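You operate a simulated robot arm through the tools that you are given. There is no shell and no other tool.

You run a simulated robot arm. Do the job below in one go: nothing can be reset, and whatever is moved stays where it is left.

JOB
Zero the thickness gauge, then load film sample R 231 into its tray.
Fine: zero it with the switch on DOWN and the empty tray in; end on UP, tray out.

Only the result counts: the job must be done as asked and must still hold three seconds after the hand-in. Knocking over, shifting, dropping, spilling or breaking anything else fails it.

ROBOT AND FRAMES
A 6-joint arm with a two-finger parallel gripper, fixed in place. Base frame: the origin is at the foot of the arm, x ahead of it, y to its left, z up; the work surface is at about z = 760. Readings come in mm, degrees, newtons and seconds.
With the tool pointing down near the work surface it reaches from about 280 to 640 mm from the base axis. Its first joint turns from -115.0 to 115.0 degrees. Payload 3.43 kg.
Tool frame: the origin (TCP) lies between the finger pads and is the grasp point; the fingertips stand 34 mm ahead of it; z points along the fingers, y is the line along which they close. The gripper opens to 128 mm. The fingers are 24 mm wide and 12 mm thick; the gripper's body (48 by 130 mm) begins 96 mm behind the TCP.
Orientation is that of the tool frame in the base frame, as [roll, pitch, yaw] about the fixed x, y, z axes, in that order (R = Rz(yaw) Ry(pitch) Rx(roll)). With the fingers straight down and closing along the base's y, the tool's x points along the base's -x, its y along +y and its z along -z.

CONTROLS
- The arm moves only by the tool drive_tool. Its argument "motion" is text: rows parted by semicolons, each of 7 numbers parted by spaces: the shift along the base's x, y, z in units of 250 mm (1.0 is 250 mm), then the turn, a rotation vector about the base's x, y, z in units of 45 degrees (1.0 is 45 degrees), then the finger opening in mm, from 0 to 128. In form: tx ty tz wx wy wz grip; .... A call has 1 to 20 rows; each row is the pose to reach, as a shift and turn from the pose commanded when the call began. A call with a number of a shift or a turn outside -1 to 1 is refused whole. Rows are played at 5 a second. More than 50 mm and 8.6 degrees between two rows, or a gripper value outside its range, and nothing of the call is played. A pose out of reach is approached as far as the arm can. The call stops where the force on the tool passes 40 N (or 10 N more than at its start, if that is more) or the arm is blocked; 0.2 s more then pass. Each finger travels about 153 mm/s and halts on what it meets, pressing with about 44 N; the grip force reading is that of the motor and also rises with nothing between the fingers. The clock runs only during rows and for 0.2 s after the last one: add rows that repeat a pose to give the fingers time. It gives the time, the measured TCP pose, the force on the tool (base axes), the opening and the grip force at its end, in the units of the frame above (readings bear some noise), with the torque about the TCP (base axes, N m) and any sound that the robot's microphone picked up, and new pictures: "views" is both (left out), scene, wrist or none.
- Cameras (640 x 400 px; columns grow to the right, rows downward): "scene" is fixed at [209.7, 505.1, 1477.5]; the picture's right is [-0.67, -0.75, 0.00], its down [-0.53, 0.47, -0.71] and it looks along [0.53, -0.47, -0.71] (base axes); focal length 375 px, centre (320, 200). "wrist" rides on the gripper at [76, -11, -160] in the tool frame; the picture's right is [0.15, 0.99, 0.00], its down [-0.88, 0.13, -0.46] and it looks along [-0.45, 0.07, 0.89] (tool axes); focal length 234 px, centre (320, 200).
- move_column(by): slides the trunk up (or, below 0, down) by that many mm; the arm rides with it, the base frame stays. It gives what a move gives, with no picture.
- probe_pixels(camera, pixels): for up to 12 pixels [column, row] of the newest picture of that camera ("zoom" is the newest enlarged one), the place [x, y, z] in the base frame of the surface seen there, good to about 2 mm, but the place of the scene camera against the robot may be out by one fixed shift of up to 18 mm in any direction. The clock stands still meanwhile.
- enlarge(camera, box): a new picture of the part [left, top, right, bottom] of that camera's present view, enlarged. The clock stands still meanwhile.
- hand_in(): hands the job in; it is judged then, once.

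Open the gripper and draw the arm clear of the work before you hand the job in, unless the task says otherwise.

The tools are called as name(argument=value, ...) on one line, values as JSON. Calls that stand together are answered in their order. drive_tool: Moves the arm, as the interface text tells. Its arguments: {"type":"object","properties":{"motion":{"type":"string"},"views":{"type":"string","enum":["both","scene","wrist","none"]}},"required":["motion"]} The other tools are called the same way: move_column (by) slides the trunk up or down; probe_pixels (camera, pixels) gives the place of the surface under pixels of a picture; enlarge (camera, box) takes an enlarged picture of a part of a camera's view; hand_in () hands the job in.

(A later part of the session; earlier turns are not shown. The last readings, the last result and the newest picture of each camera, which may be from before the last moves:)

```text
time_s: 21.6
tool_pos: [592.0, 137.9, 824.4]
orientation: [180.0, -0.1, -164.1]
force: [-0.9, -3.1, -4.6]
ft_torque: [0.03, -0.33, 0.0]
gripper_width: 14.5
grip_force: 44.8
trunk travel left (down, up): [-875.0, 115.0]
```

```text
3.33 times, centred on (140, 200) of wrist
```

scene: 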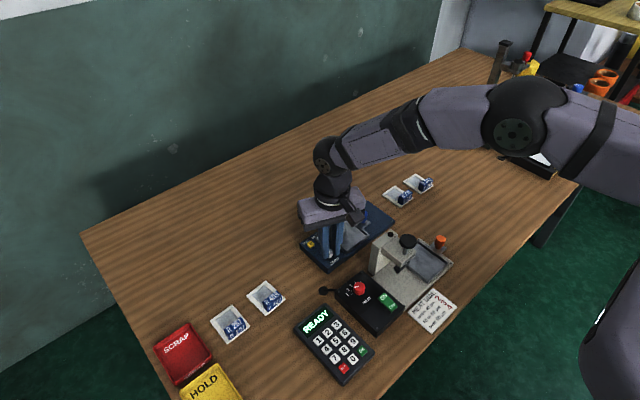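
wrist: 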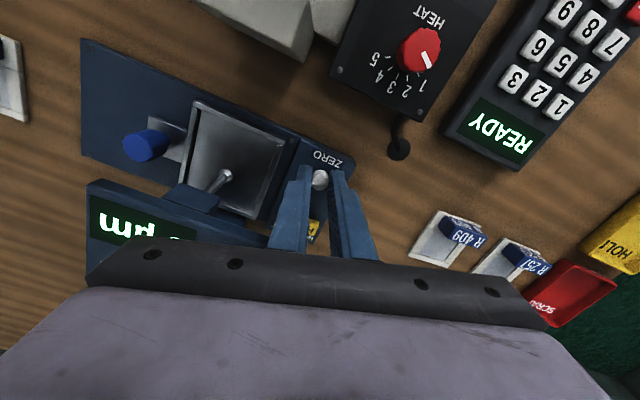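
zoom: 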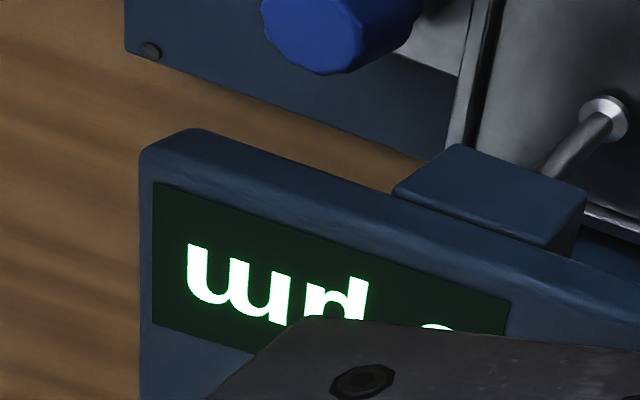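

The digit's visible part is rounded, possibly 0. I release, lift clear and read the display.

drive_tool(motion="0 0 0 0 0 0 28; 0 0 0 0 0 0 28; 0 0 0.12 0 0 0 28; 0 0 0.3 0 0 0 28; 0 0 0.45 0 0 0 28; 0 0 0.45 0 0 0 28", views="both")

enlarge(camera="scene", box=[290, 175, 410, 275])

enlarge(camera="wrist", box=[160, 120, 360, 260])

```text
time_s: 23.0
tool_pos: [592.6, 136.7, 936.6]
orientation: [-180.0, -0.1, -164.2]
force: [-0.4, -0.9, -0.1]
ft_torque: [0.0, 0.0, 0.0]
gripper_width: 28.0
grip_force: 0.1
trunk travel left (down, up): [-875.0, 115.0]
```

scene: 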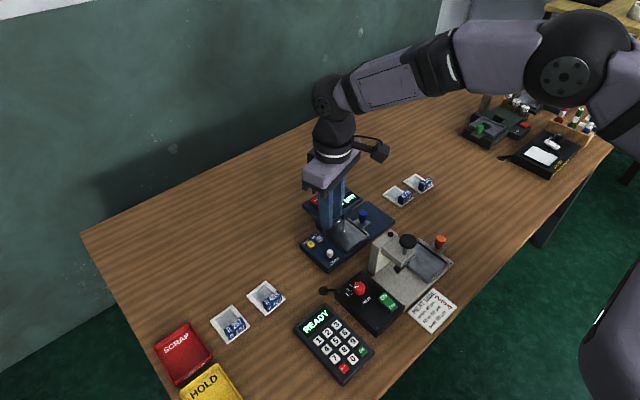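
wrist: 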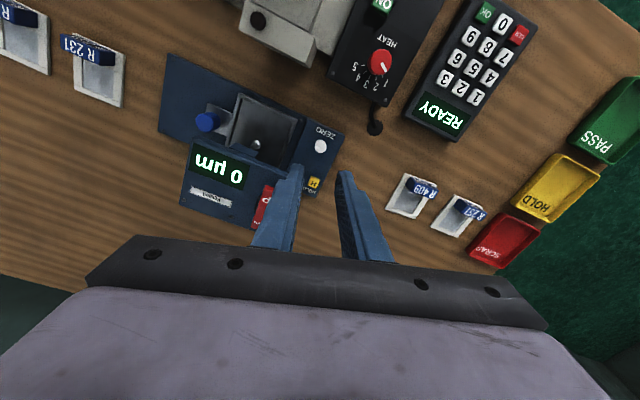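

```text
4.00 times, centred on (350, 225) of scene
```

zoom: 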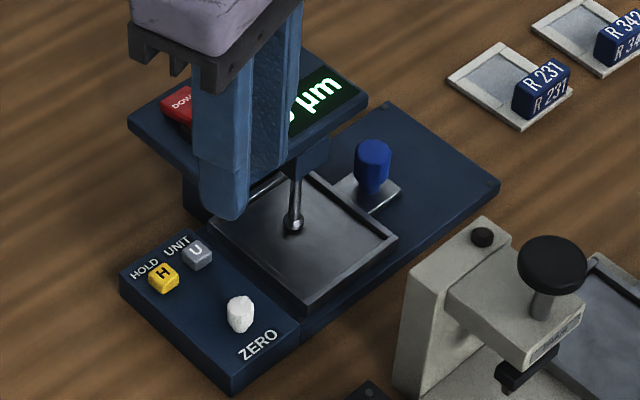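

```text
2.86 times, centred on (260, 190) of wrist
```

zoom: 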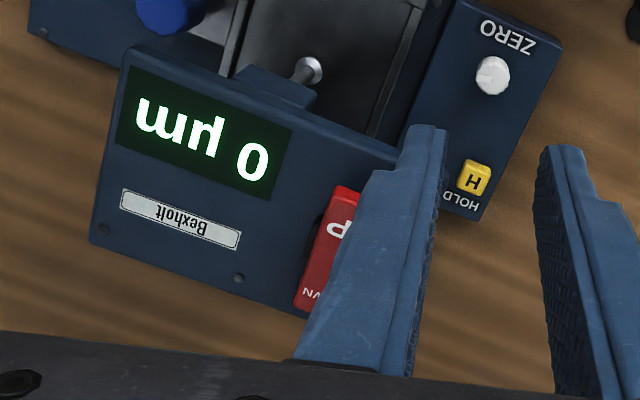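

The display reads "0 µm": the gauge is zeroed with the empty tray in. Now I rise, straighten the yaw, close the fingers and go above the rocker's UP end.

drive_tool(motion="0 0 0.1 0 0 0 28; 0 0 0.2 0 0 -0.12 28; 0.08 -0.06 0.2 0 0 -0.24 20; 0.166 -0.123 0.2 0 0 -0.353 0; 0.166 -0.123 0.2 0 0 -0.353 0", views="none")

drive_tool(motion="0 0 0 0 -0.12 0 0; 0 0 0 0 -0.222 0 0; 0 0 0 0 -0.222 0 0", views="both")

enlarge(camera="wrist", box=[220, 60, 420, 200])

```text
time_s: 24.2
tool_pos: [632.9, 106.5, 984.9]
orientation: [-179.9, 0.1, 179.9]
force: [0.7, 0.6, 0.6]
ft_torque: [-0.01, 0.02, -0.01]
gripper_width: 0.0
grip_force: 32.8
trunk travel left (down, up): [-875.0, 115.0]
```

```text
time_s: 25.0
tool_pos: [633.1, 107.6, 987.3]
orientation: [180.0, 10.2, -180.0]
force: [0.0, -0.3, 0.0]
ft_torque: [-0.05, 0.01, 0.0]
gripper_width: 0.1
grip_force: 32.6
trunk travel left (down, up): [-875.0, 115.0]
```

scene: 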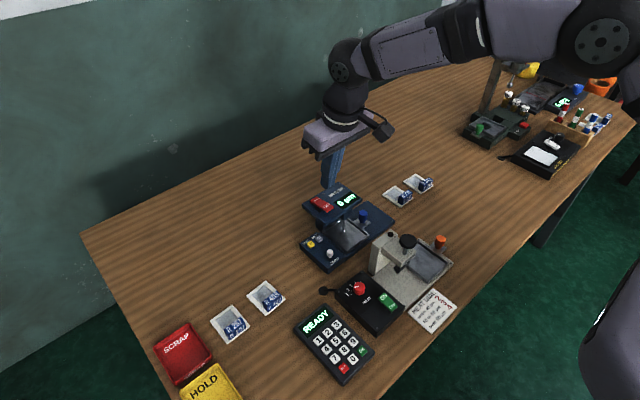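
wrist: 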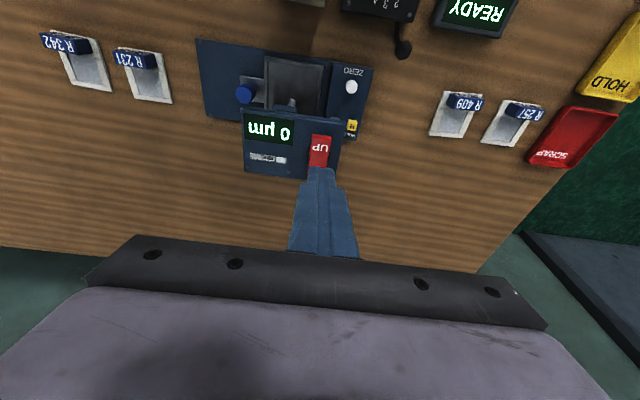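

```text
2.86 times, centred on (320, 130) of wrist
```

zoom: 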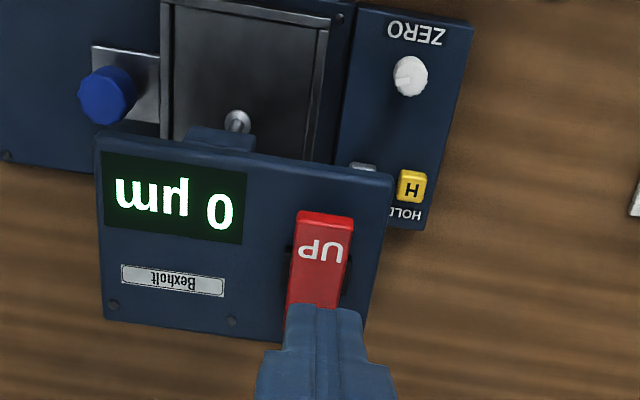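

The fingers are above the rocker with "0 µm" still shown. I press the UP end down in small steps, then lift.

drive_tool(motion="0 -0.004 -0.1 0 0 0 0; 0 -0.004 -0.2 0 0 0 0; 0 -0.004 -0.225 0 0 0 0; 0 -0.004 -0.24 0 0 0 0; 0 -0.004 -0.255 0 0 0 0; 0 -0.004 -0.268 0 0 0 0; 0 -0.004 -0.276 0 0 0 0; 0 -0.004 -0.284 0 0 0 0", views="both")

```text
time_s: 26.8
tool_pos: [633.9, 106.0, 918.9]
orientation: [-179.9, 10.3, 180.0]
force: [-2.8, -0.3, 9.5]
ft_torque: [-0.04, -0.13, 0.05]
gripper_width: 0.1
grip_force: 32.6
trunk travel left (down, up): [-875.0, 115.0]
```

scene: 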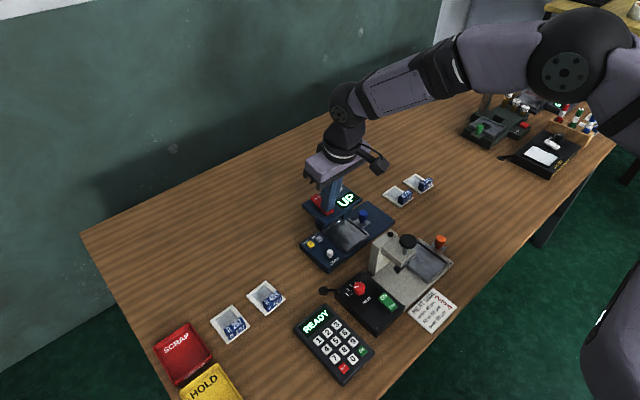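
wrist: 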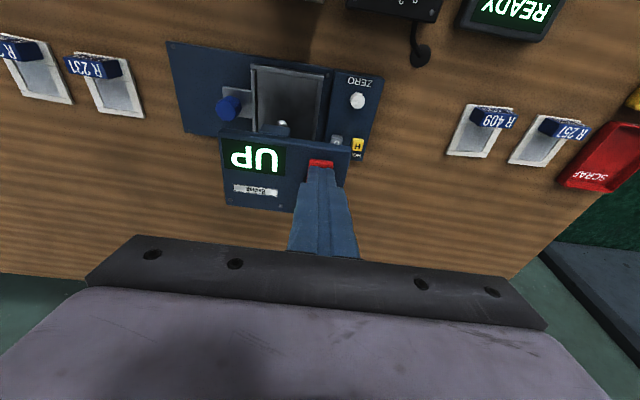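

"UP" is displayed with 9.5 N pressing. I lift, straighten the tool and move toward the tray knob at (620,3), then turn the tool 90° so it can close along x beside the head.

drive_tool(motion="0 0 0.1 0 0 0 0; 0 0 0.28 0 0 0 0; 0 -0.15 0.28 0 0.08 0 0; -0.03 -0.3 0.28 0 0.16 0 0; -0.056 -0.432 0.28 0 0.228 0 0; -0.056 -0.432 0.28 0 0.228 0 0", views="scene")

drive_tool(motion="0 0 0 0 0 0.17 0; 0 0 0 0 0 0.34 0; 0 0 0 0 0 0.51 0; 0 0 0 0 0 0.68 0; 0 0 0 0 0 0.85 0; 0 0 0 0 0 1 0", views="none")

drive_tool(motion="0 0 0 0 0 0.17 0; 0 0 0 0 0 0.34 10; 0 0 0 0 0 0.51 20; 0 0 0 0 0 0.68 30; 0 0 0 0 0 0.85 36; 0 0 0 0 0 1 36; 0 0 0 0 0 1 36", views="both")

enlarge(camera="wrist", box=[200, 60, 440, 220])

```text
time_s: 28.2
tool_pos: [619.3, -1.8, 985.8]
orientation: [180.0, -0.3, 180.0]
force: [0.5, -0.6, 0.3]
ft_torque: [0.03, 0.0, 0.01]
gripper_width: 0.1
grip_force: 33.1
trunk travel left (down, up): [-875.0, 115.0]
```

scene: 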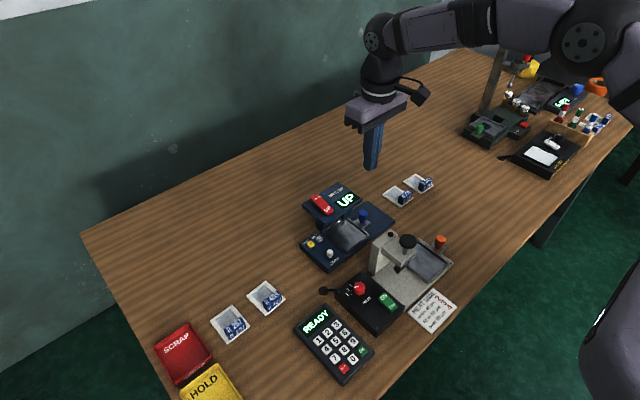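

```text
time_s: 29.6
tool_pos: [620.3, -1.0, 986.1]
orientation: [-179.9, -0.3, -134.9]
force: [0.7, -0.5, -0.4]
ft_torque: [-0.02, 0.02, 0.01]
gripper_width: 0.2
grip_force: 32.7
trunk travel left (down, up): [-875.0, 115.0]
```

```text
time_s: 31.2
tool_pos: [618.9, -1.9, 985.4]
orientation: [-180.0, -0.3, -90.0]
force: [0.3, 0.9, -0.1]
ft_torque: [-0.04, -0.01, 0.02]
gripper_width: 36.0
grip_force: 0.2
trunk travel left (down, up): [-875.0, 115.0]
```

scene: 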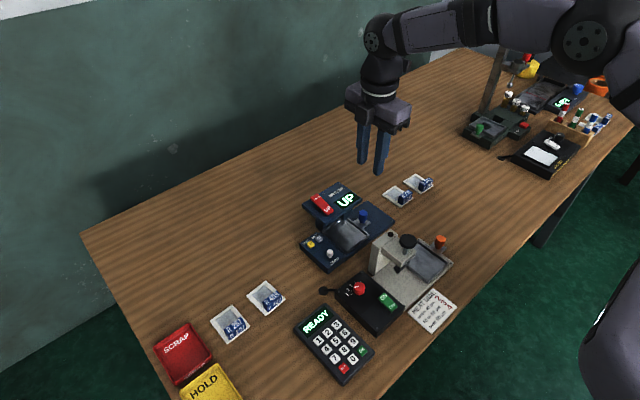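
wrist: 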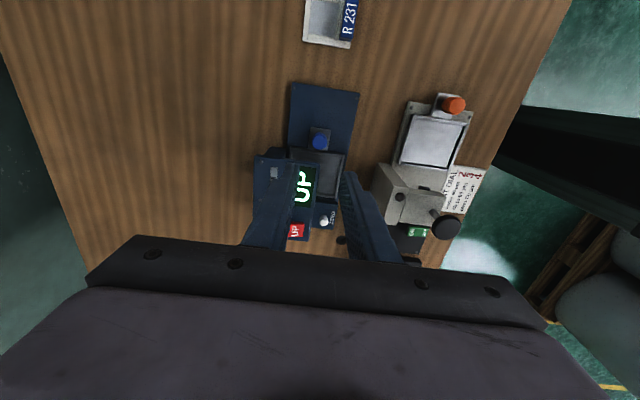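

```text
2.50 times, centred on (320, 140) of wrist
```

zoom: 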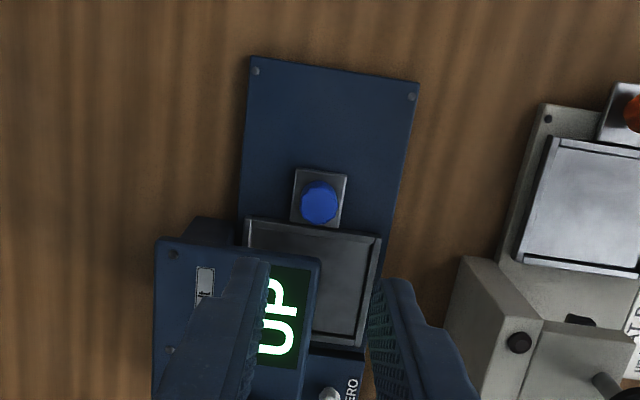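

The tool is turned; the blue knob is at zoom (318,203) and the head corner near (318,258). I probe these for the grip position.

probe_pixels(camera="zoom", pixels=[[318, 203], [305, 200], [333, 205], [318, 218], [316, 190], [312, 262], [170, 245], [298, 172], [345, 178], [335, 85], [240, 232], [380, 240]])

```text
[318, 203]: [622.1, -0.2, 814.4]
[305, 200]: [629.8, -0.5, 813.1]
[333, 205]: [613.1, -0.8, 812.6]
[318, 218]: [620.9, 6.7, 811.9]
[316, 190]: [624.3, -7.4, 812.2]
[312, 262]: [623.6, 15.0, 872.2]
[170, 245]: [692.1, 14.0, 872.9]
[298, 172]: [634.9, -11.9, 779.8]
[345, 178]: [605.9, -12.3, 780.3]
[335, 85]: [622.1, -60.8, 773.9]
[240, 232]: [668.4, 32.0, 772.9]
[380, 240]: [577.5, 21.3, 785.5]
```

Knob centre ≈(621.5,0), top z 813; head edge at y≈14. I descend with the fingers straddling it at y≈−4 and tips at z≈788, then close.

drive_tool(motion="0.009 -0.008 -0.15 0 0 0 36; 0.009 -0.008 -0.3 0 0 0 36; 0.009 -0.008 -0.45 0 0 0 36; 0.009 -0.008 -0.58 0 0 0 36; 0.009 -0.008 -0.65 0 0 0 36; 0.009 -0.008 -0.65 0 0 0 36; 0.009 -0.008 -0.65 0 0 0 24; 0.009 -0.008 -0.65 0 0 0 10; 0.009 -0.008 -0.65 0 0 0 10", views="both")

enlarge(camera="scene", box=[290, 175, 410, 275])

```text
time_s: 33.2
tool_pos: [619.7, -2.5, 824.3]
orientation: [179.7, -0.3, -90.0]
force: [-8.2, -0.2, -1.9]
ft_torque: [-0.03, 0.16, 0.03]
gripper_width: 20.9
grip_force: 45.0
trunk travel left (down, up): [-875.0, 115.0]
```

scene: 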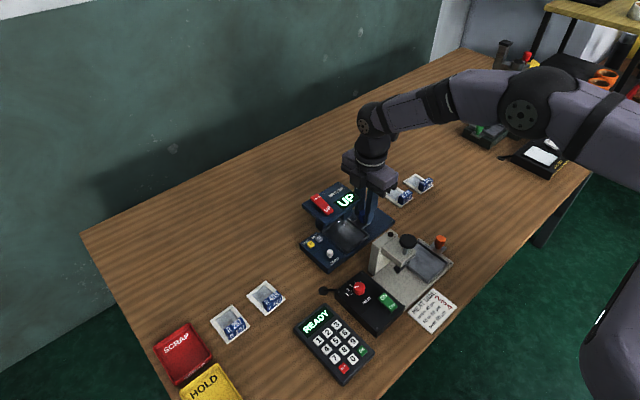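
wrist: 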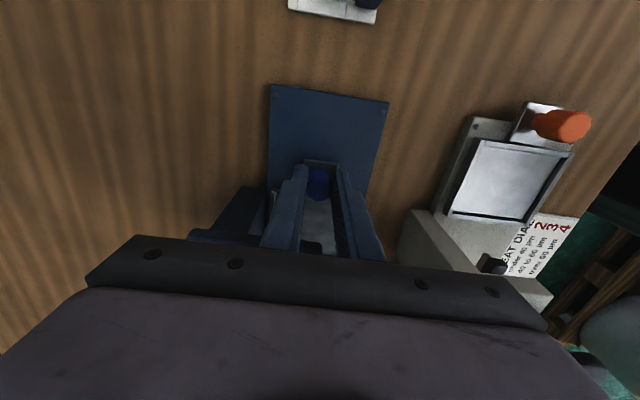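

```text
4.00 times, centred on (350, 225) of scene
```

zoom: 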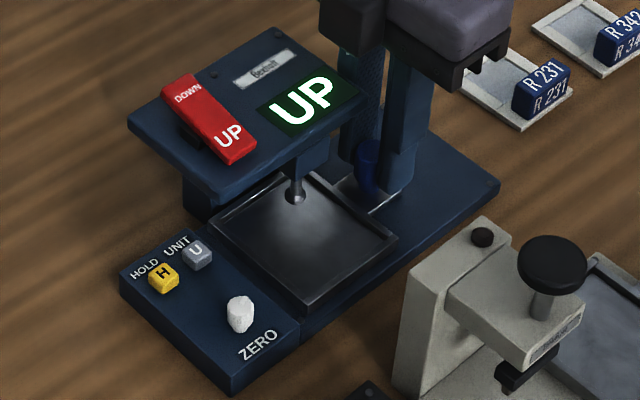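

The knob is held (20.9 mm) and the switch reads UP. I pull the tray out toward −y slowly, stopping on force.

drive_tool(motion="-0.006 0 0 0 0 0 10; -0.006 -0.025 0 0 0 0 10; -0.006 -0.05 0 0 0 0 10; -0.006 -0.075 0 0 0 0 10; -0.006 -0.1 0 0 0 0 10; -0.006 -0.125 0 0 0 0 10; -0.006 -0.15 0 0 0 0 10; -0.006 -0.175 0 0 0 0 10; -0.006 -0.2 0 0 0 0 10; -0.006 -0.2 0 0 0 0 10", views="both")

enlarge(camera="scene", box=[290, 175, 410, 275])

```text
time_s: 35.4
tool_pos: [619.5, -54.0, 823.9]
orientation: [-179.9, -0.2, -90.1]
force: [-2.8, 0.3, 2.6]
ft_torque: [0.04, 0.12, 0.0]
gripper_width: 21.2
grip_force: 45.2
trunk travel left (down, up): [-875.0, 115.0]
```

scene: 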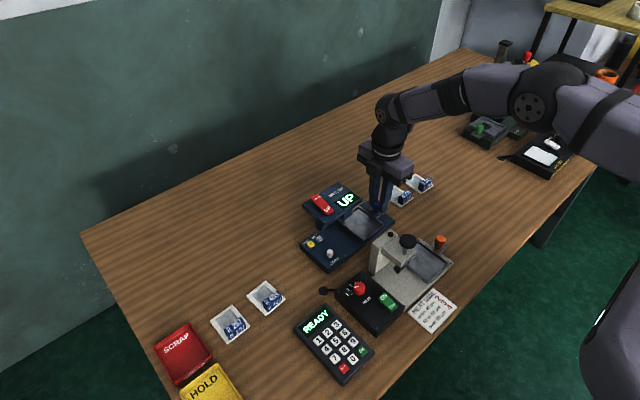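
wrist: 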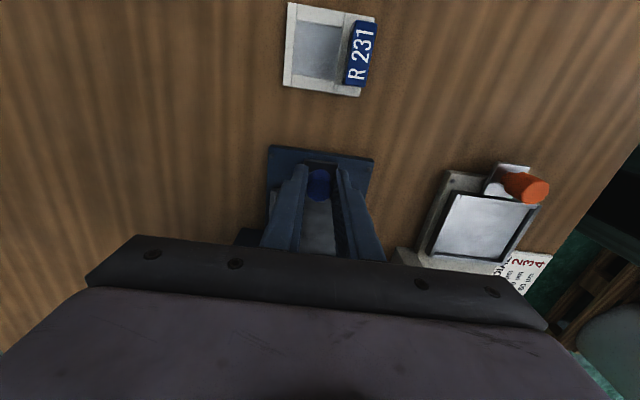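

```text
4.00 times, centred on (350, 225) of scene
```

zoom: 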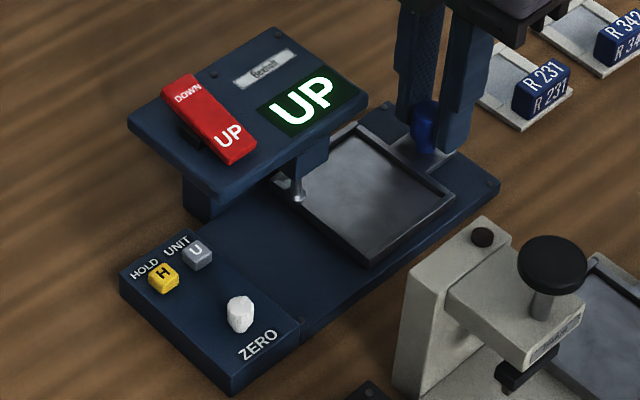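

The tray has come 50 mm with no resistance. I keep pulling in small steps until the stop.

drive_tool(motion="0 -0.02 0 0 0 0 10; 0 -0.04 0 0 0 0 10; 0 -0.06 0 0 0 0 10; 0 -0.08 0 0 0 0 10; 0 -0.1 0 0 0 0 10; 0 -0.12 0 0 0 0 10; 0 -0.14 0 0 0 0 10; 0 -0.16 0 0 0 0 10; 0 -0.18 0 0 0 0 10; 0 -0.2 0 0 0 0 10", views="both")

enlarge(camera="scene", box=[300, 165, 440, 275])

```text
time_s: 37.6
tool_pos: [619.7, -104.3, 823.2]
orientation: [180.0, -0.2, -90.1]
force: [0.1, -0.5, 1.5]
ft_torque: [0.02, 0.0, -0.03]
gripper_width: 9.9
grip_force: 0.1
trunk travel left (down, up): [-875.0, 115.0]
```

scene: 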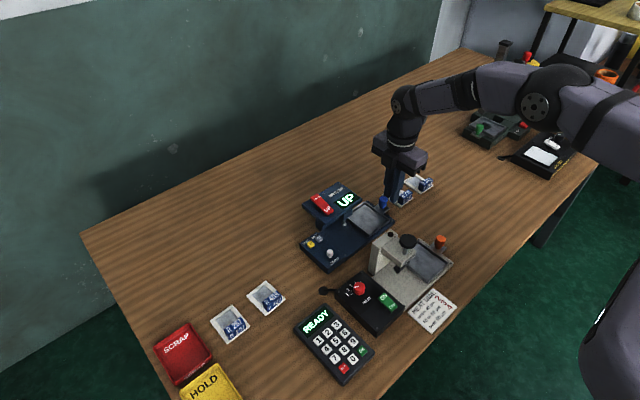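
wrist: 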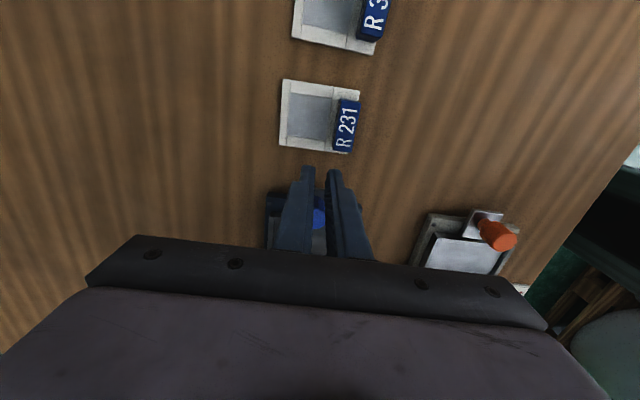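

```text
3.64 times, centred on (370, 220) of scene
```

zoom: 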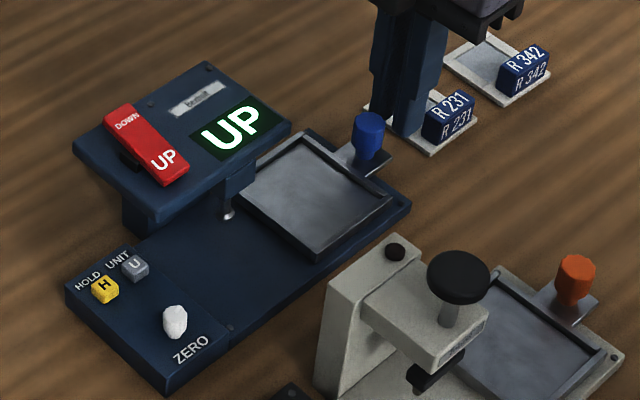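

The fingers slipped off the knob when the tray reached its stop (knob now at zoom (367,135)); the sample frame looks untouched. I raise straight up and look.

drive_tool(motion="0 0 0.1 0 0 0 10; 0 0 0.25 0 0 0 10; 0 0 0.4 0 0 0 10; 0 0 0.55 0 0 0 40; 0 -0.15 0.6 0 0 0 60; 0 -0.15 0.6 0 0 0 60", views="both")

enlarge(camera="wrist", box=[220, 40, 420, 240])

enlarge(camera="scene", box=[300, 165, 440, 275])

```text
time_s: 39.0
tool_pos: [622.0, -139.8, 972.7]
orientation: [180.0, -0.3, -90.1]
force: [0.1, -0.4, 0.5]
ft_torque: [-0.02, 0.0, 0.0]
gripper_width: 59.8
grip_force: 0.1
trunk travel left (down, up): [-875.0, 115.0]
```

scene: 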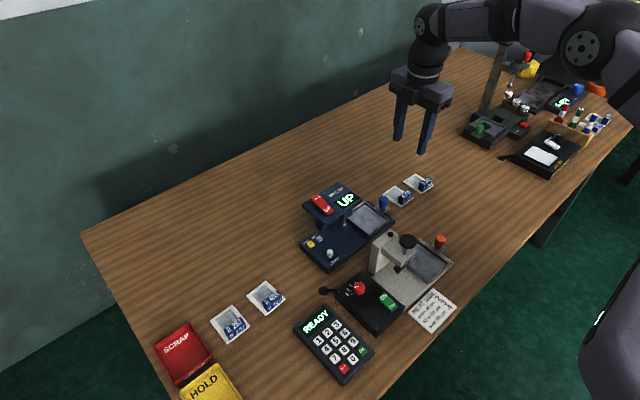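
wrist: 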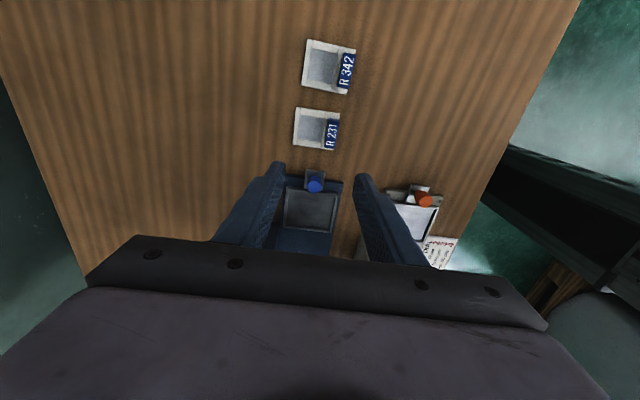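

```text
2.00 times, centred on (320, 140) of wrist
```

zoom: 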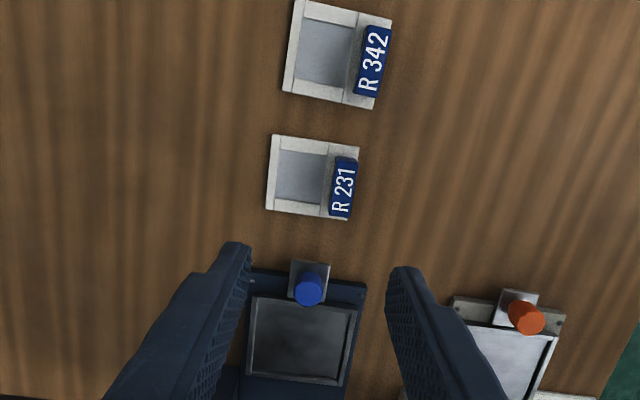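

```text
3.64 times, centred on (370, 220) of scene
```

zoom: 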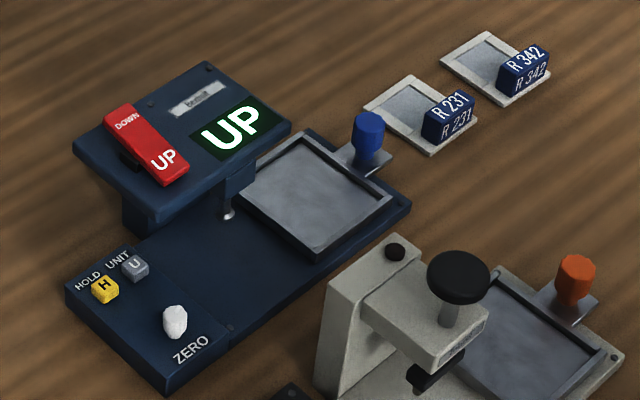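

The tray is out and the sample R 231 lies at wrist (318,128). I zoom closer on it and on the tray, then probe.

enlarge(camera="wrist", box=[280, 95, 360, 145])

probe_pixels(camera="wrist", pixels=[[314, 185], [286, 190], [337, 196], [283, 228], [331, 234], [310, 205], [310, 220], [283, 180], [342, 183], [304, 171], [324, 173], [314, 190]])

```text
8.00 times, centred on (320, 120) of wrist
```

zoom: 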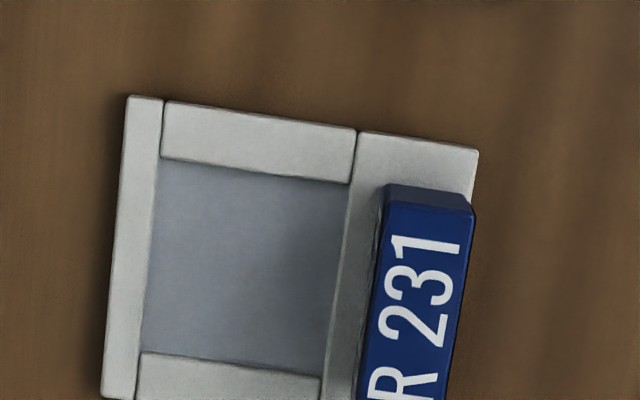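

```text
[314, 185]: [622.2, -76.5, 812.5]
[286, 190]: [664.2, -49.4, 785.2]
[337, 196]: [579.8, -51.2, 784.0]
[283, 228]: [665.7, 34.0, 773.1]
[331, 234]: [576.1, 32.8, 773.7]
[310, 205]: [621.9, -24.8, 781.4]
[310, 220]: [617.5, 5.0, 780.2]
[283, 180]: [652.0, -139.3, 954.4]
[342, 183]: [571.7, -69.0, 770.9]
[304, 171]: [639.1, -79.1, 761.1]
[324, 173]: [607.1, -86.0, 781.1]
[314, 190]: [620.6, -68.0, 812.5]
```

Tray rim now spans y ≈ −52 to ≈ +22, knob at y ≈ −73. I probe the sample in the zoom.

probe_pixels(camera="zoom", pixels=[[130, 100], [475, 155], [106, 393], [395, 205], [462, 210], [420, 200], [390, 300], [455, 300], [415, 280], [250, 260], [140, 250], [350, 250]])

probe_pixels(camera="wrist", pixels=[[294, 143], [334, 149], [326, 146], [334, 146], [330, 144], [330, 148], [300, 144], [331, 132], [337, 121], [329, 121], [320, 146], [297, 108]])

```text
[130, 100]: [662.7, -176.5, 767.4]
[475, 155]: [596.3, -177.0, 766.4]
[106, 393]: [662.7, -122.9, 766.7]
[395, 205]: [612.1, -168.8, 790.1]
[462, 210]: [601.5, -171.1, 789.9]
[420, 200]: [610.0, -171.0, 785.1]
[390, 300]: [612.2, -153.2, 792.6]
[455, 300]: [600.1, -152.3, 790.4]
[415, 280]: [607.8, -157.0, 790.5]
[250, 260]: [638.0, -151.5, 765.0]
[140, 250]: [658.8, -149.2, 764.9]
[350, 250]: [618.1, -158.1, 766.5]
```

```text
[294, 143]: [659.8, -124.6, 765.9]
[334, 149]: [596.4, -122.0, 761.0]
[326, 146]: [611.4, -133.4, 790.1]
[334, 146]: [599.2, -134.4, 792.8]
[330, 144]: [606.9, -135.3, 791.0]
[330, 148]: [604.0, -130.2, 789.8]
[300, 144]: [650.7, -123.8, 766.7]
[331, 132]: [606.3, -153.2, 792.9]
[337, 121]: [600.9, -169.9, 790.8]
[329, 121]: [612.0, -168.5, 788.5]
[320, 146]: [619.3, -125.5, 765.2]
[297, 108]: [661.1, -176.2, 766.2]
```

Frame R 231 spans x 596–663, y −177…−123 (top z 766); its tag is x 599–613, y −171…−130, top z 791. I go over the tag (606,−150.5) with 36 mm opening and stop with tips about 10 mm above the frame to check.

drive_tool(motion="-0.03 -0.02 -0.1 0 0 0 36; -0.058 -0.038 -0.25 0 0 0 36; -0.058 -0.038 -0.4 0 0 0 36; -0.058 -0.038 -0.55 0 0 0 36; -0.058 -0.038 -0.64 0 0 0 36; -0.058 -0.038 -0.64 0 0 0 36", views="both")

enlarge(camera="wrist", box=[260, 120, 400, 220])

enlarge(camera="scene", box=[360, 150, 450, 220])

```text
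time_s: 40.4
tool_pos: [605.4, -149.7, 814.5]
orientation: [179.9, -0.3, -90.0]
force: [0.7, 0.3, 0.0]
ft_torque: [-0.01, -0.01, -0.03]
gripper_width: 36.2
grip_force: 0.0
trunk travel left (down, up): [-875.0, 115.0]
```

scene: 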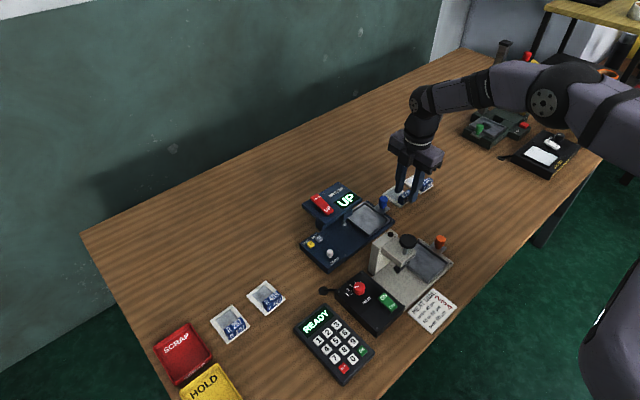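
wrist: 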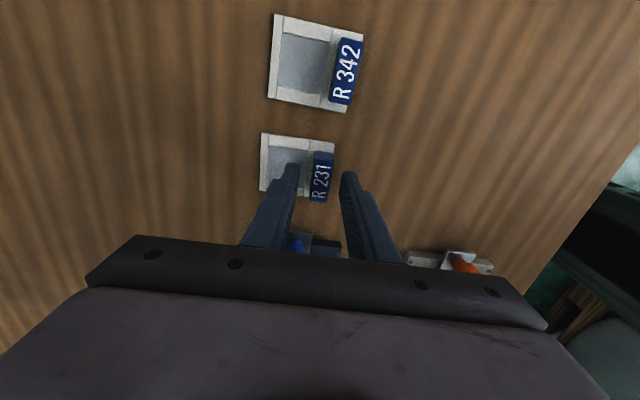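

```text
4.00 times, centred on (330, 170) of wrist
```

zoom: 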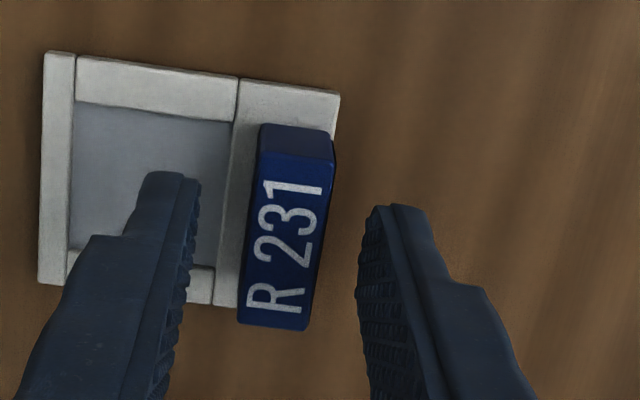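

```text
5.71 times, centred on (405, 185) of scene
```

zoom: 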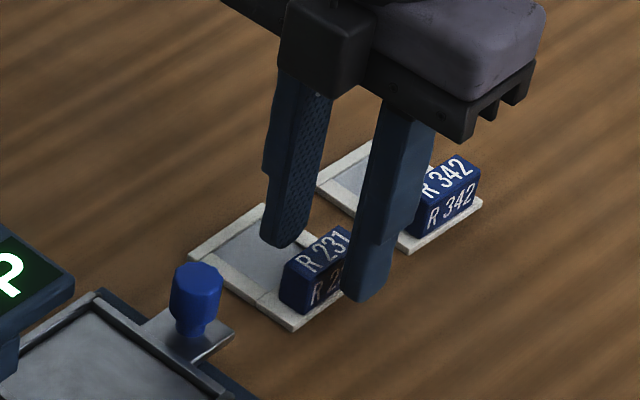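

The tag is centred between the fingers. I lower another 10 mm and close on the tag.

drive_tool(motion="0 0 -0.02 0 0 0 36; 0 0 -0.042 0 0 0 36; 0 0 -0.042 0 0 0 36; 0 0 -0.042 0 0 0 24; 0 0 -0.042 0 0 0 14; 0 0 -0.042 0 0 0 6; 0 0 -0.042 0 0 0 6; 0 0 -0.042 0 0 0 6", views="both")

enlarge(camera="wrist", box=[260, 120, 400, 220])

```text
time_s: 42.2
tool_pos: [606.4, -149.7, 802.7]
orientation: [180.0, -0.3, -90.0]
force: [-0.8, 0.7, -0.6]
ft_torque: [0.0, 0.0, -0.01]
gripper_width: 14.6
grip_force: 43.6
trunk travel left (down, up): [-875.0, 115.0]
```

scene: 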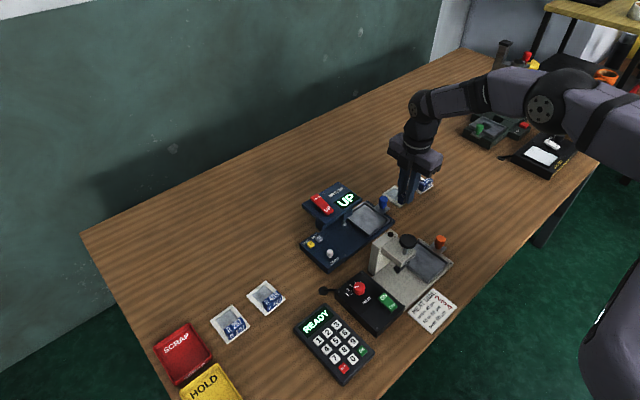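
wrist: 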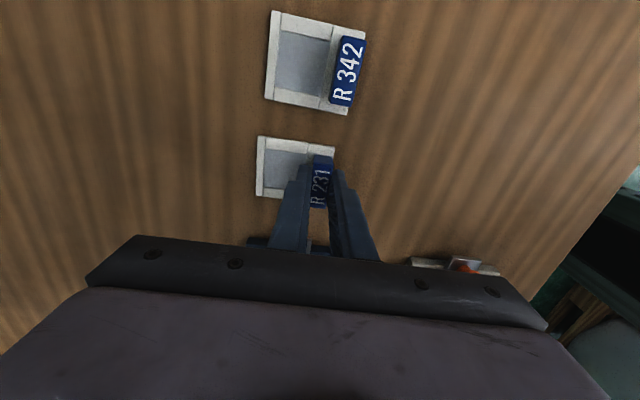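

```text
4.00 times, centred on (330, 170) of wrist
```

zoom: 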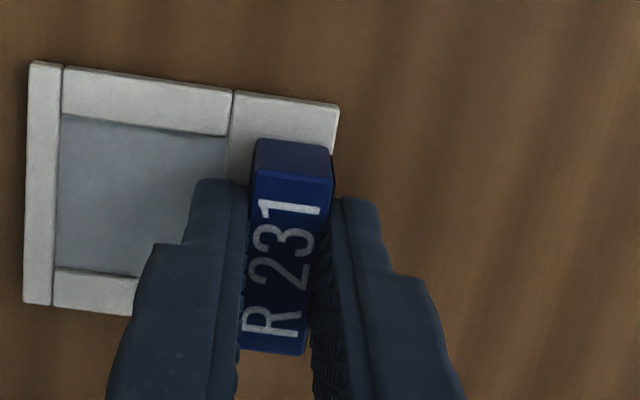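

Gripped at 14.6 mm. I probe the frame edges now to know its offset from the TCP, then lift straight up about 70 mm.

probe_pixels(camera="zoom", pixels=[[34, 68], [330, 108], [28, 298], [32, 180], [45, 180], [145, 88], [150, 120], [285, 105], [90, 300], [290, 150]])

drive_tool(motion="0 0 0.04 0 0 0 6; 0 0 0.12 0 0 0 6; 0 0 0.22 0 0 0 6; 0 0 0.32 0 0 0 6; 0 0 0.32 0 0 0 6", views="both")

```text
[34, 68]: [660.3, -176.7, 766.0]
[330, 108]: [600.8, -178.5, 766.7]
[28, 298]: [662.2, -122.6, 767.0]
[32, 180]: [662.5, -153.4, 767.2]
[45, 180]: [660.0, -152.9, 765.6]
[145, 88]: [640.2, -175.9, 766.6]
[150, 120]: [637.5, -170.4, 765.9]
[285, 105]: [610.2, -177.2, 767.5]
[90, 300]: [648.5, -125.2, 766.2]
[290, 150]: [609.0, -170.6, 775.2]
```

```text
time_s: 43.4
tool_pos: [605.6, -149.8, 882.4]
orientation: [180.0, -0.3, -90.0]
force: [-0.8, 0.0, 0.1]
ft_torque: [0.02, 0.02, 0.04]
gripper_width: 14.5
grip_force: 43.9
trunk travel left (down, up): [-875.0, 115.0]
```

scene: 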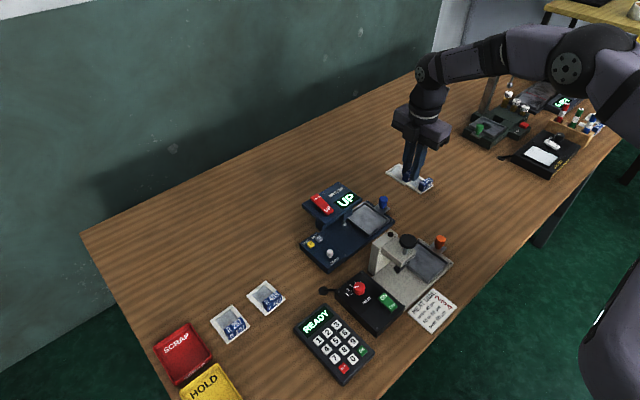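
wrist: 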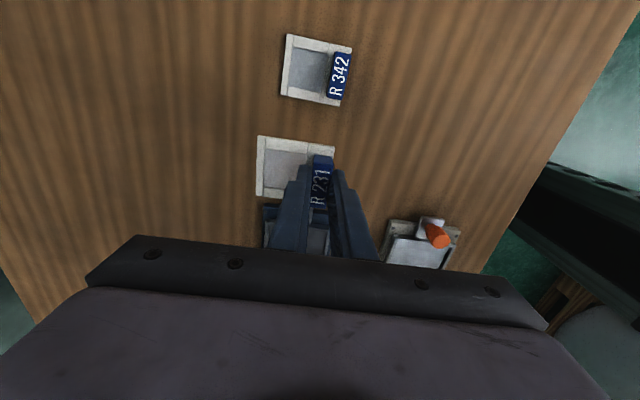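

Sample lifted cleanly, hanging level. I enlarge the scene view at the empty tray to measure its rim relative to the slab.

enlarge(camera="scene", box=[330, 190, 410, 245])

```text
7.27 times, centred on (370, 218) of scene
```

zoom: 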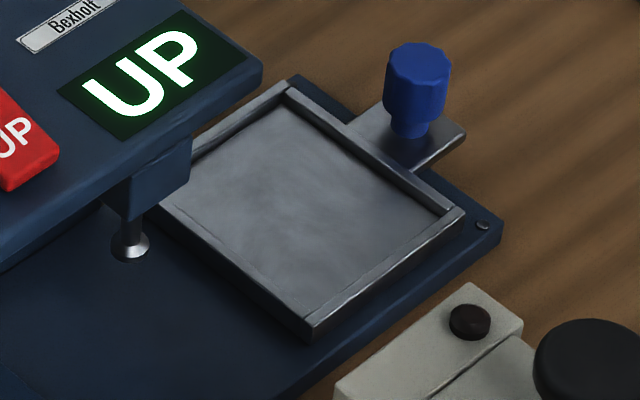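

I probe the tray's rim and inner corners, the knob, and the slab corner in this zoom.

probe_pixels(camera="zoom", pixels=[[290, 88], [455, 212], [311, 326], [295, 108], [438, 214], [306, 310], [300, 220], [497, 222], [415, 58], [485, 226], [380, 150], [385, 268]])

probe_pixels(camera="zoom", pixels=[[170, 212], [185, 205], [240, 265], [235, 270], [400, 180], [395, 187], [380, 205], [370, 262], [400, 300], [225, 140], [450, 240], [340, 290]])

```text
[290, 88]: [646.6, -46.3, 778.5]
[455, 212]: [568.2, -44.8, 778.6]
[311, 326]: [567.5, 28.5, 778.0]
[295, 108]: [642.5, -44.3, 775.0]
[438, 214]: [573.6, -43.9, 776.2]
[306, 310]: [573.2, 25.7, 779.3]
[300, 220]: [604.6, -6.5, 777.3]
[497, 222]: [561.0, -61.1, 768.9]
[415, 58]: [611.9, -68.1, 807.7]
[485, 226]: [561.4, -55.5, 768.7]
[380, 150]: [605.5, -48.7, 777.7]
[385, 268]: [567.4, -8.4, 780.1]
```

```text
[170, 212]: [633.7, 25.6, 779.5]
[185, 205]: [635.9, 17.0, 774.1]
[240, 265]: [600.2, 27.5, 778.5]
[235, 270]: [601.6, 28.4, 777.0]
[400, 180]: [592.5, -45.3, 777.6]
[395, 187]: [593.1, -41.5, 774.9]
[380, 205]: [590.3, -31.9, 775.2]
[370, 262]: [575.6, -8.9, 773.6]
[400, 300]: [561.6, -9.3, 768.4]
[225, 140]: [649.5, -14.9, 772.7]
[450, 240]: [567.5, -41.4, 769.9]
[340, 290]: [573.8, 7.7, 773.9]
```

The tray interior is centred at about (621.5,−14) in robot coordinates. I carry the sample over it, hovering with the frame's underside about 10 mm over the rim, and check alignment.

drive_tool(motion="-0.008 0.14 0 0 0 0 6; -0.016 0.28 0 0 0 0 6; -0.024 0.42 0 0 0 0 6; -0.032 0.544 0 0 0 0 6; -0.032 0.544 -0.1 0 0 0 6; -0.032 0.544 -0.178 0 0 0 6; -0.032 0.544 -0.178 0 0 0 6", views="both")

enlarge(camera="scene", box=[330, 190, 410, 245])

enlarge(camera="wrist", box=[230, 110, 390, 220])

```text
time_s: 45.0
tool_pos: [598.1, -14.1, 837.7]
orientation: [180.0, -0.2, -89.9]
force: [-0.8, 0.4, -0.6]
ft_torque: [-0.03, -0.01, 0.01]
gripper_width: 14.5
grip_force: 44.1
trunk travel left (down, up): [-875.0, 115.0]
```

scene: 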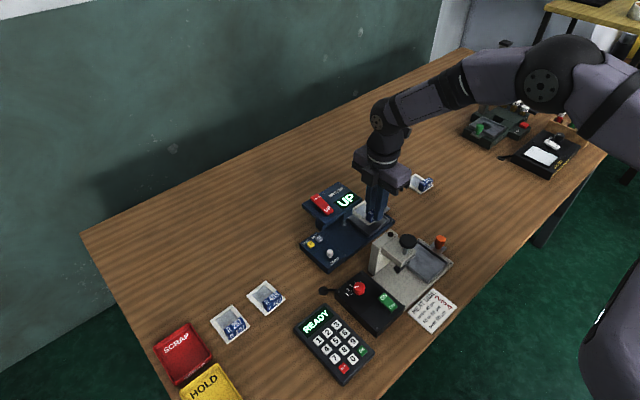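
wrist: 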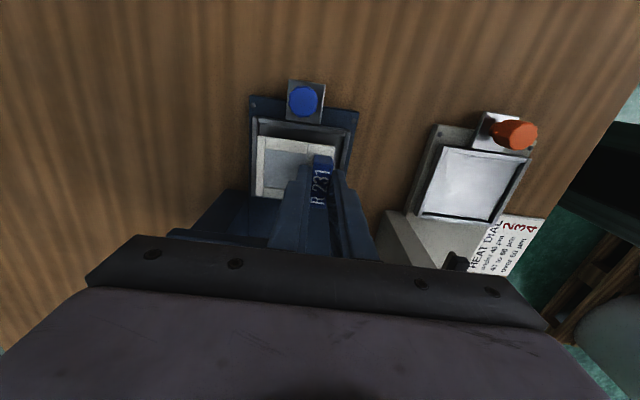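

```text
7.27 times, centred on (370, 218) of scene
```

zoom: 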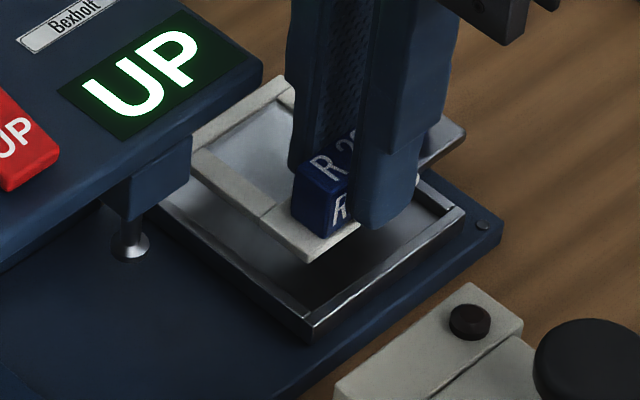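

```text
3.64 times, centred on (310, 165) of wrist
```

zoom: 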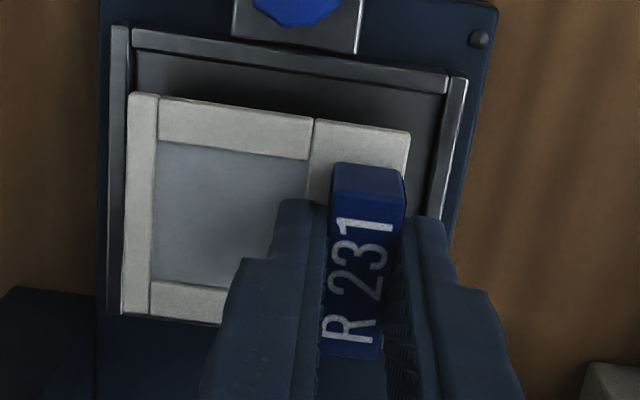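

Clear view: rim inner edges at zoom left ≈(128,75), right ≈(442,130), top ≈(290,65); frame corners (130,95), (410,133). I probe them.

probe_pixels(camera="zoom", pixels=[[120, 70], [456, 110], [290, 52], [118, 200], [437, 205], [134, 97], [406, 136], [128, 300], [300, 100], [240, 85], [445, 150], [112, 300]])

probe_pixels(camera="zoom", pixels=[[112, 110], [127, 90], [465, 100], [447, 100], [290, 46], [290, 64], [180, 33], [180, 46], [130, 200], [126, 305], [160, 318], [408, 150]])

```text
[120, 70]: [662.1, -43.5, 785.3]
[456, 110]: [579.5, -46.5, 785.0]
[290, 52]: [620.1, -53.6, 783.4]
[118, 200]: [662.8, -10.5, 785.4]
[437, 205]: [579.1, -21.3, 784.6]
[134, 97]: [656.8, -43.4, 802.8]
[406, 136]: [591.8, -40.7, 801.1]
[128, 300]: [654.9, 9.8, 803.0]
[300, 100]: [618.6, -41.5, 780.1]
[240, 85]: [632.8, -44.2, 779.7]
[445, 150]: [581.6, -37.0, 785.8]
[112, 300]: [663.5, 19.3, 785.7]
```

```text
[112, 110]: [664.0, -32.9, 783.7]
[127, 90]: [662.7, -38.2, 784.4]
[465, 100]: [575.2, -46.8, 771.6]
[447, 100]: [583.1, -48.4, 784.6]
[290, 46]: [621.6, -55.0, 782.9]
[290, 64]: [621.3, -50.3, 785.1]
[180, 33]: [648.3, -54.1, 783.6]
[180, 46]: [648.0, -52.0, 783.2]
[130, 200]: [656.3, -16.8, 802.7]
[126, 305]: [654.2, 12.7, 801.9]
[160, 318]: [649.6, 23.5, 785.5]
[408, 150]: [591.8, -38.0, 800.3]
```

Interior x 584–659.5, y −49.5…≈18; the frame (≈590–657, −43…12) fits with a 1 mm shift. I lower it slowly to the tray floor.

drive_tool(motion="-0.004 -0.002 -0.02 0 0 0 6; -0.004 -0.002 -0.035 0 0 0 6; -0.004 -0.002 -0.045 0 0 0 6; -0.004 -0.002 -0.052 0 0 0 6; -0.004 -0.002 -0.057 0 0 0 6; -0.004 -0.002 -0.06 0 0 0 6", views="both")

enlarge(camera="scene", box=[330, 190, 410, 245])

enlarge(camera="wrist", box=[230, 110, 390, 220])

```text
time_s: 46.4
tool_pos: [597.1, -14.8, 821.9]
orientation: [-180.0, -0.2, -90.0]
force: [-0.5, -0.1, 0.0]
ft_torque: [-0.01, 0.0, -0.01]
gripper_width: 14.7
grip_force: 43.9
trunk travel left (down, up): [-875.0, 115.0]
```

scene: 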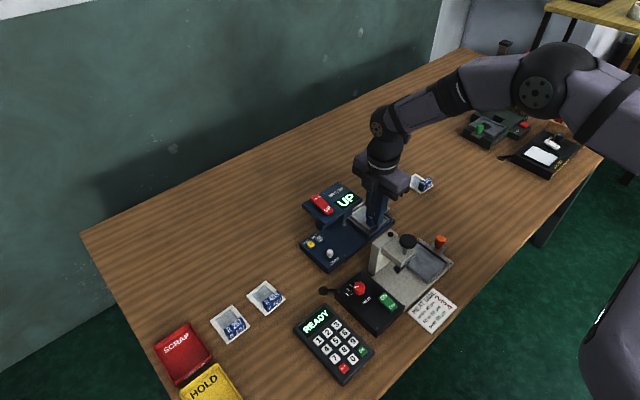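
wrist: 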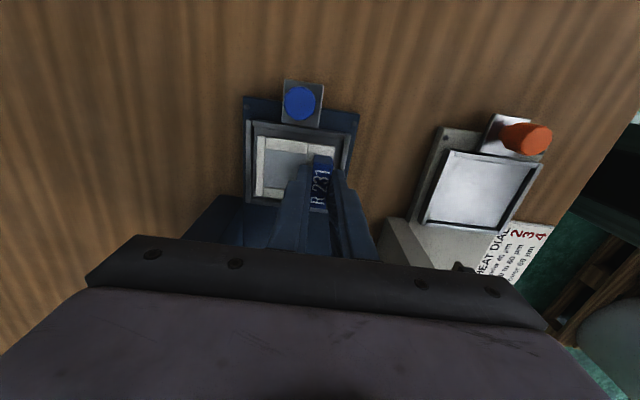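

```text
7.27 times, centred on (370, 218) of scene
```

zoom: 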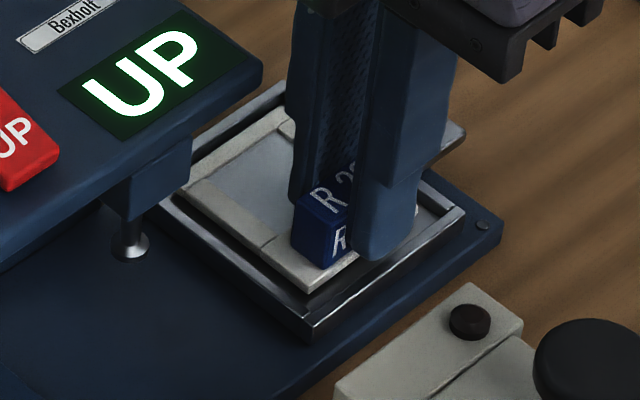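

```text
3.64 times, centred on (310, 165) of wrist
```

zoom: 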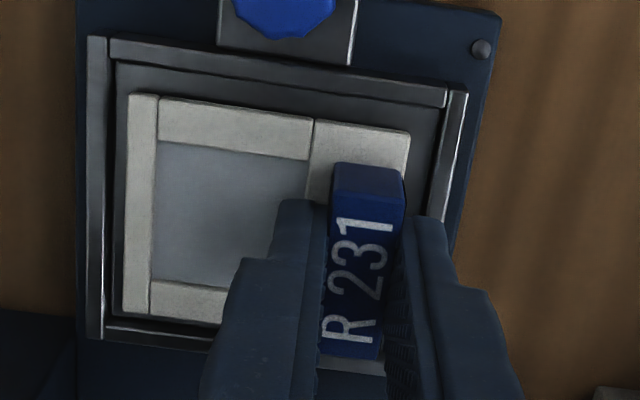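

No contact force yet and the frame lies within the rim in both views. I lower another 1.5 mm in half-millimetre steps.

drive_tool(motion="0 0 -0.002 0 0 0 6; 0 0 -0.004 0 0 0 6; 0 0 -0.006 0 0 0 6; 0 0 -0.006 0 0 0 6", views="wrist")

enlarge(camera="scene", box=[345, 200, 385, 235])

```text
time_s: 47.4
tool_pos: [596.1, -15.9, 821.3]
orientation: [-180.0, -0.3, -90.0]
force: [0.5, -0.3, 0.2]
ft_torque: [-0.03, 0.0, 0.03]
gripper_width: 14.3
grip_force: 43.8
trunk travel left (down, up): [-875.0, 115.0]
```

wrist: 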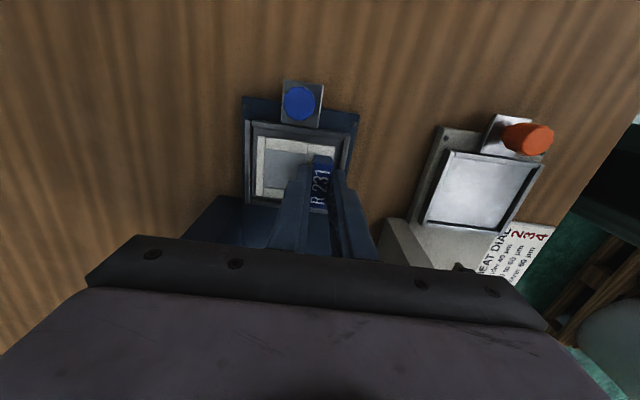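

```text
11.43 times, centred on (365, 218) of scene
```

zoom: 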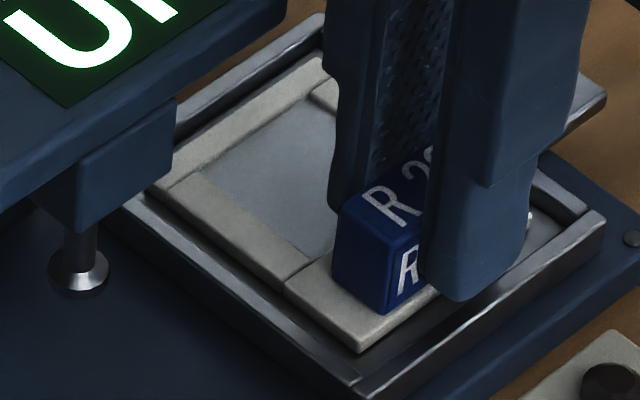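

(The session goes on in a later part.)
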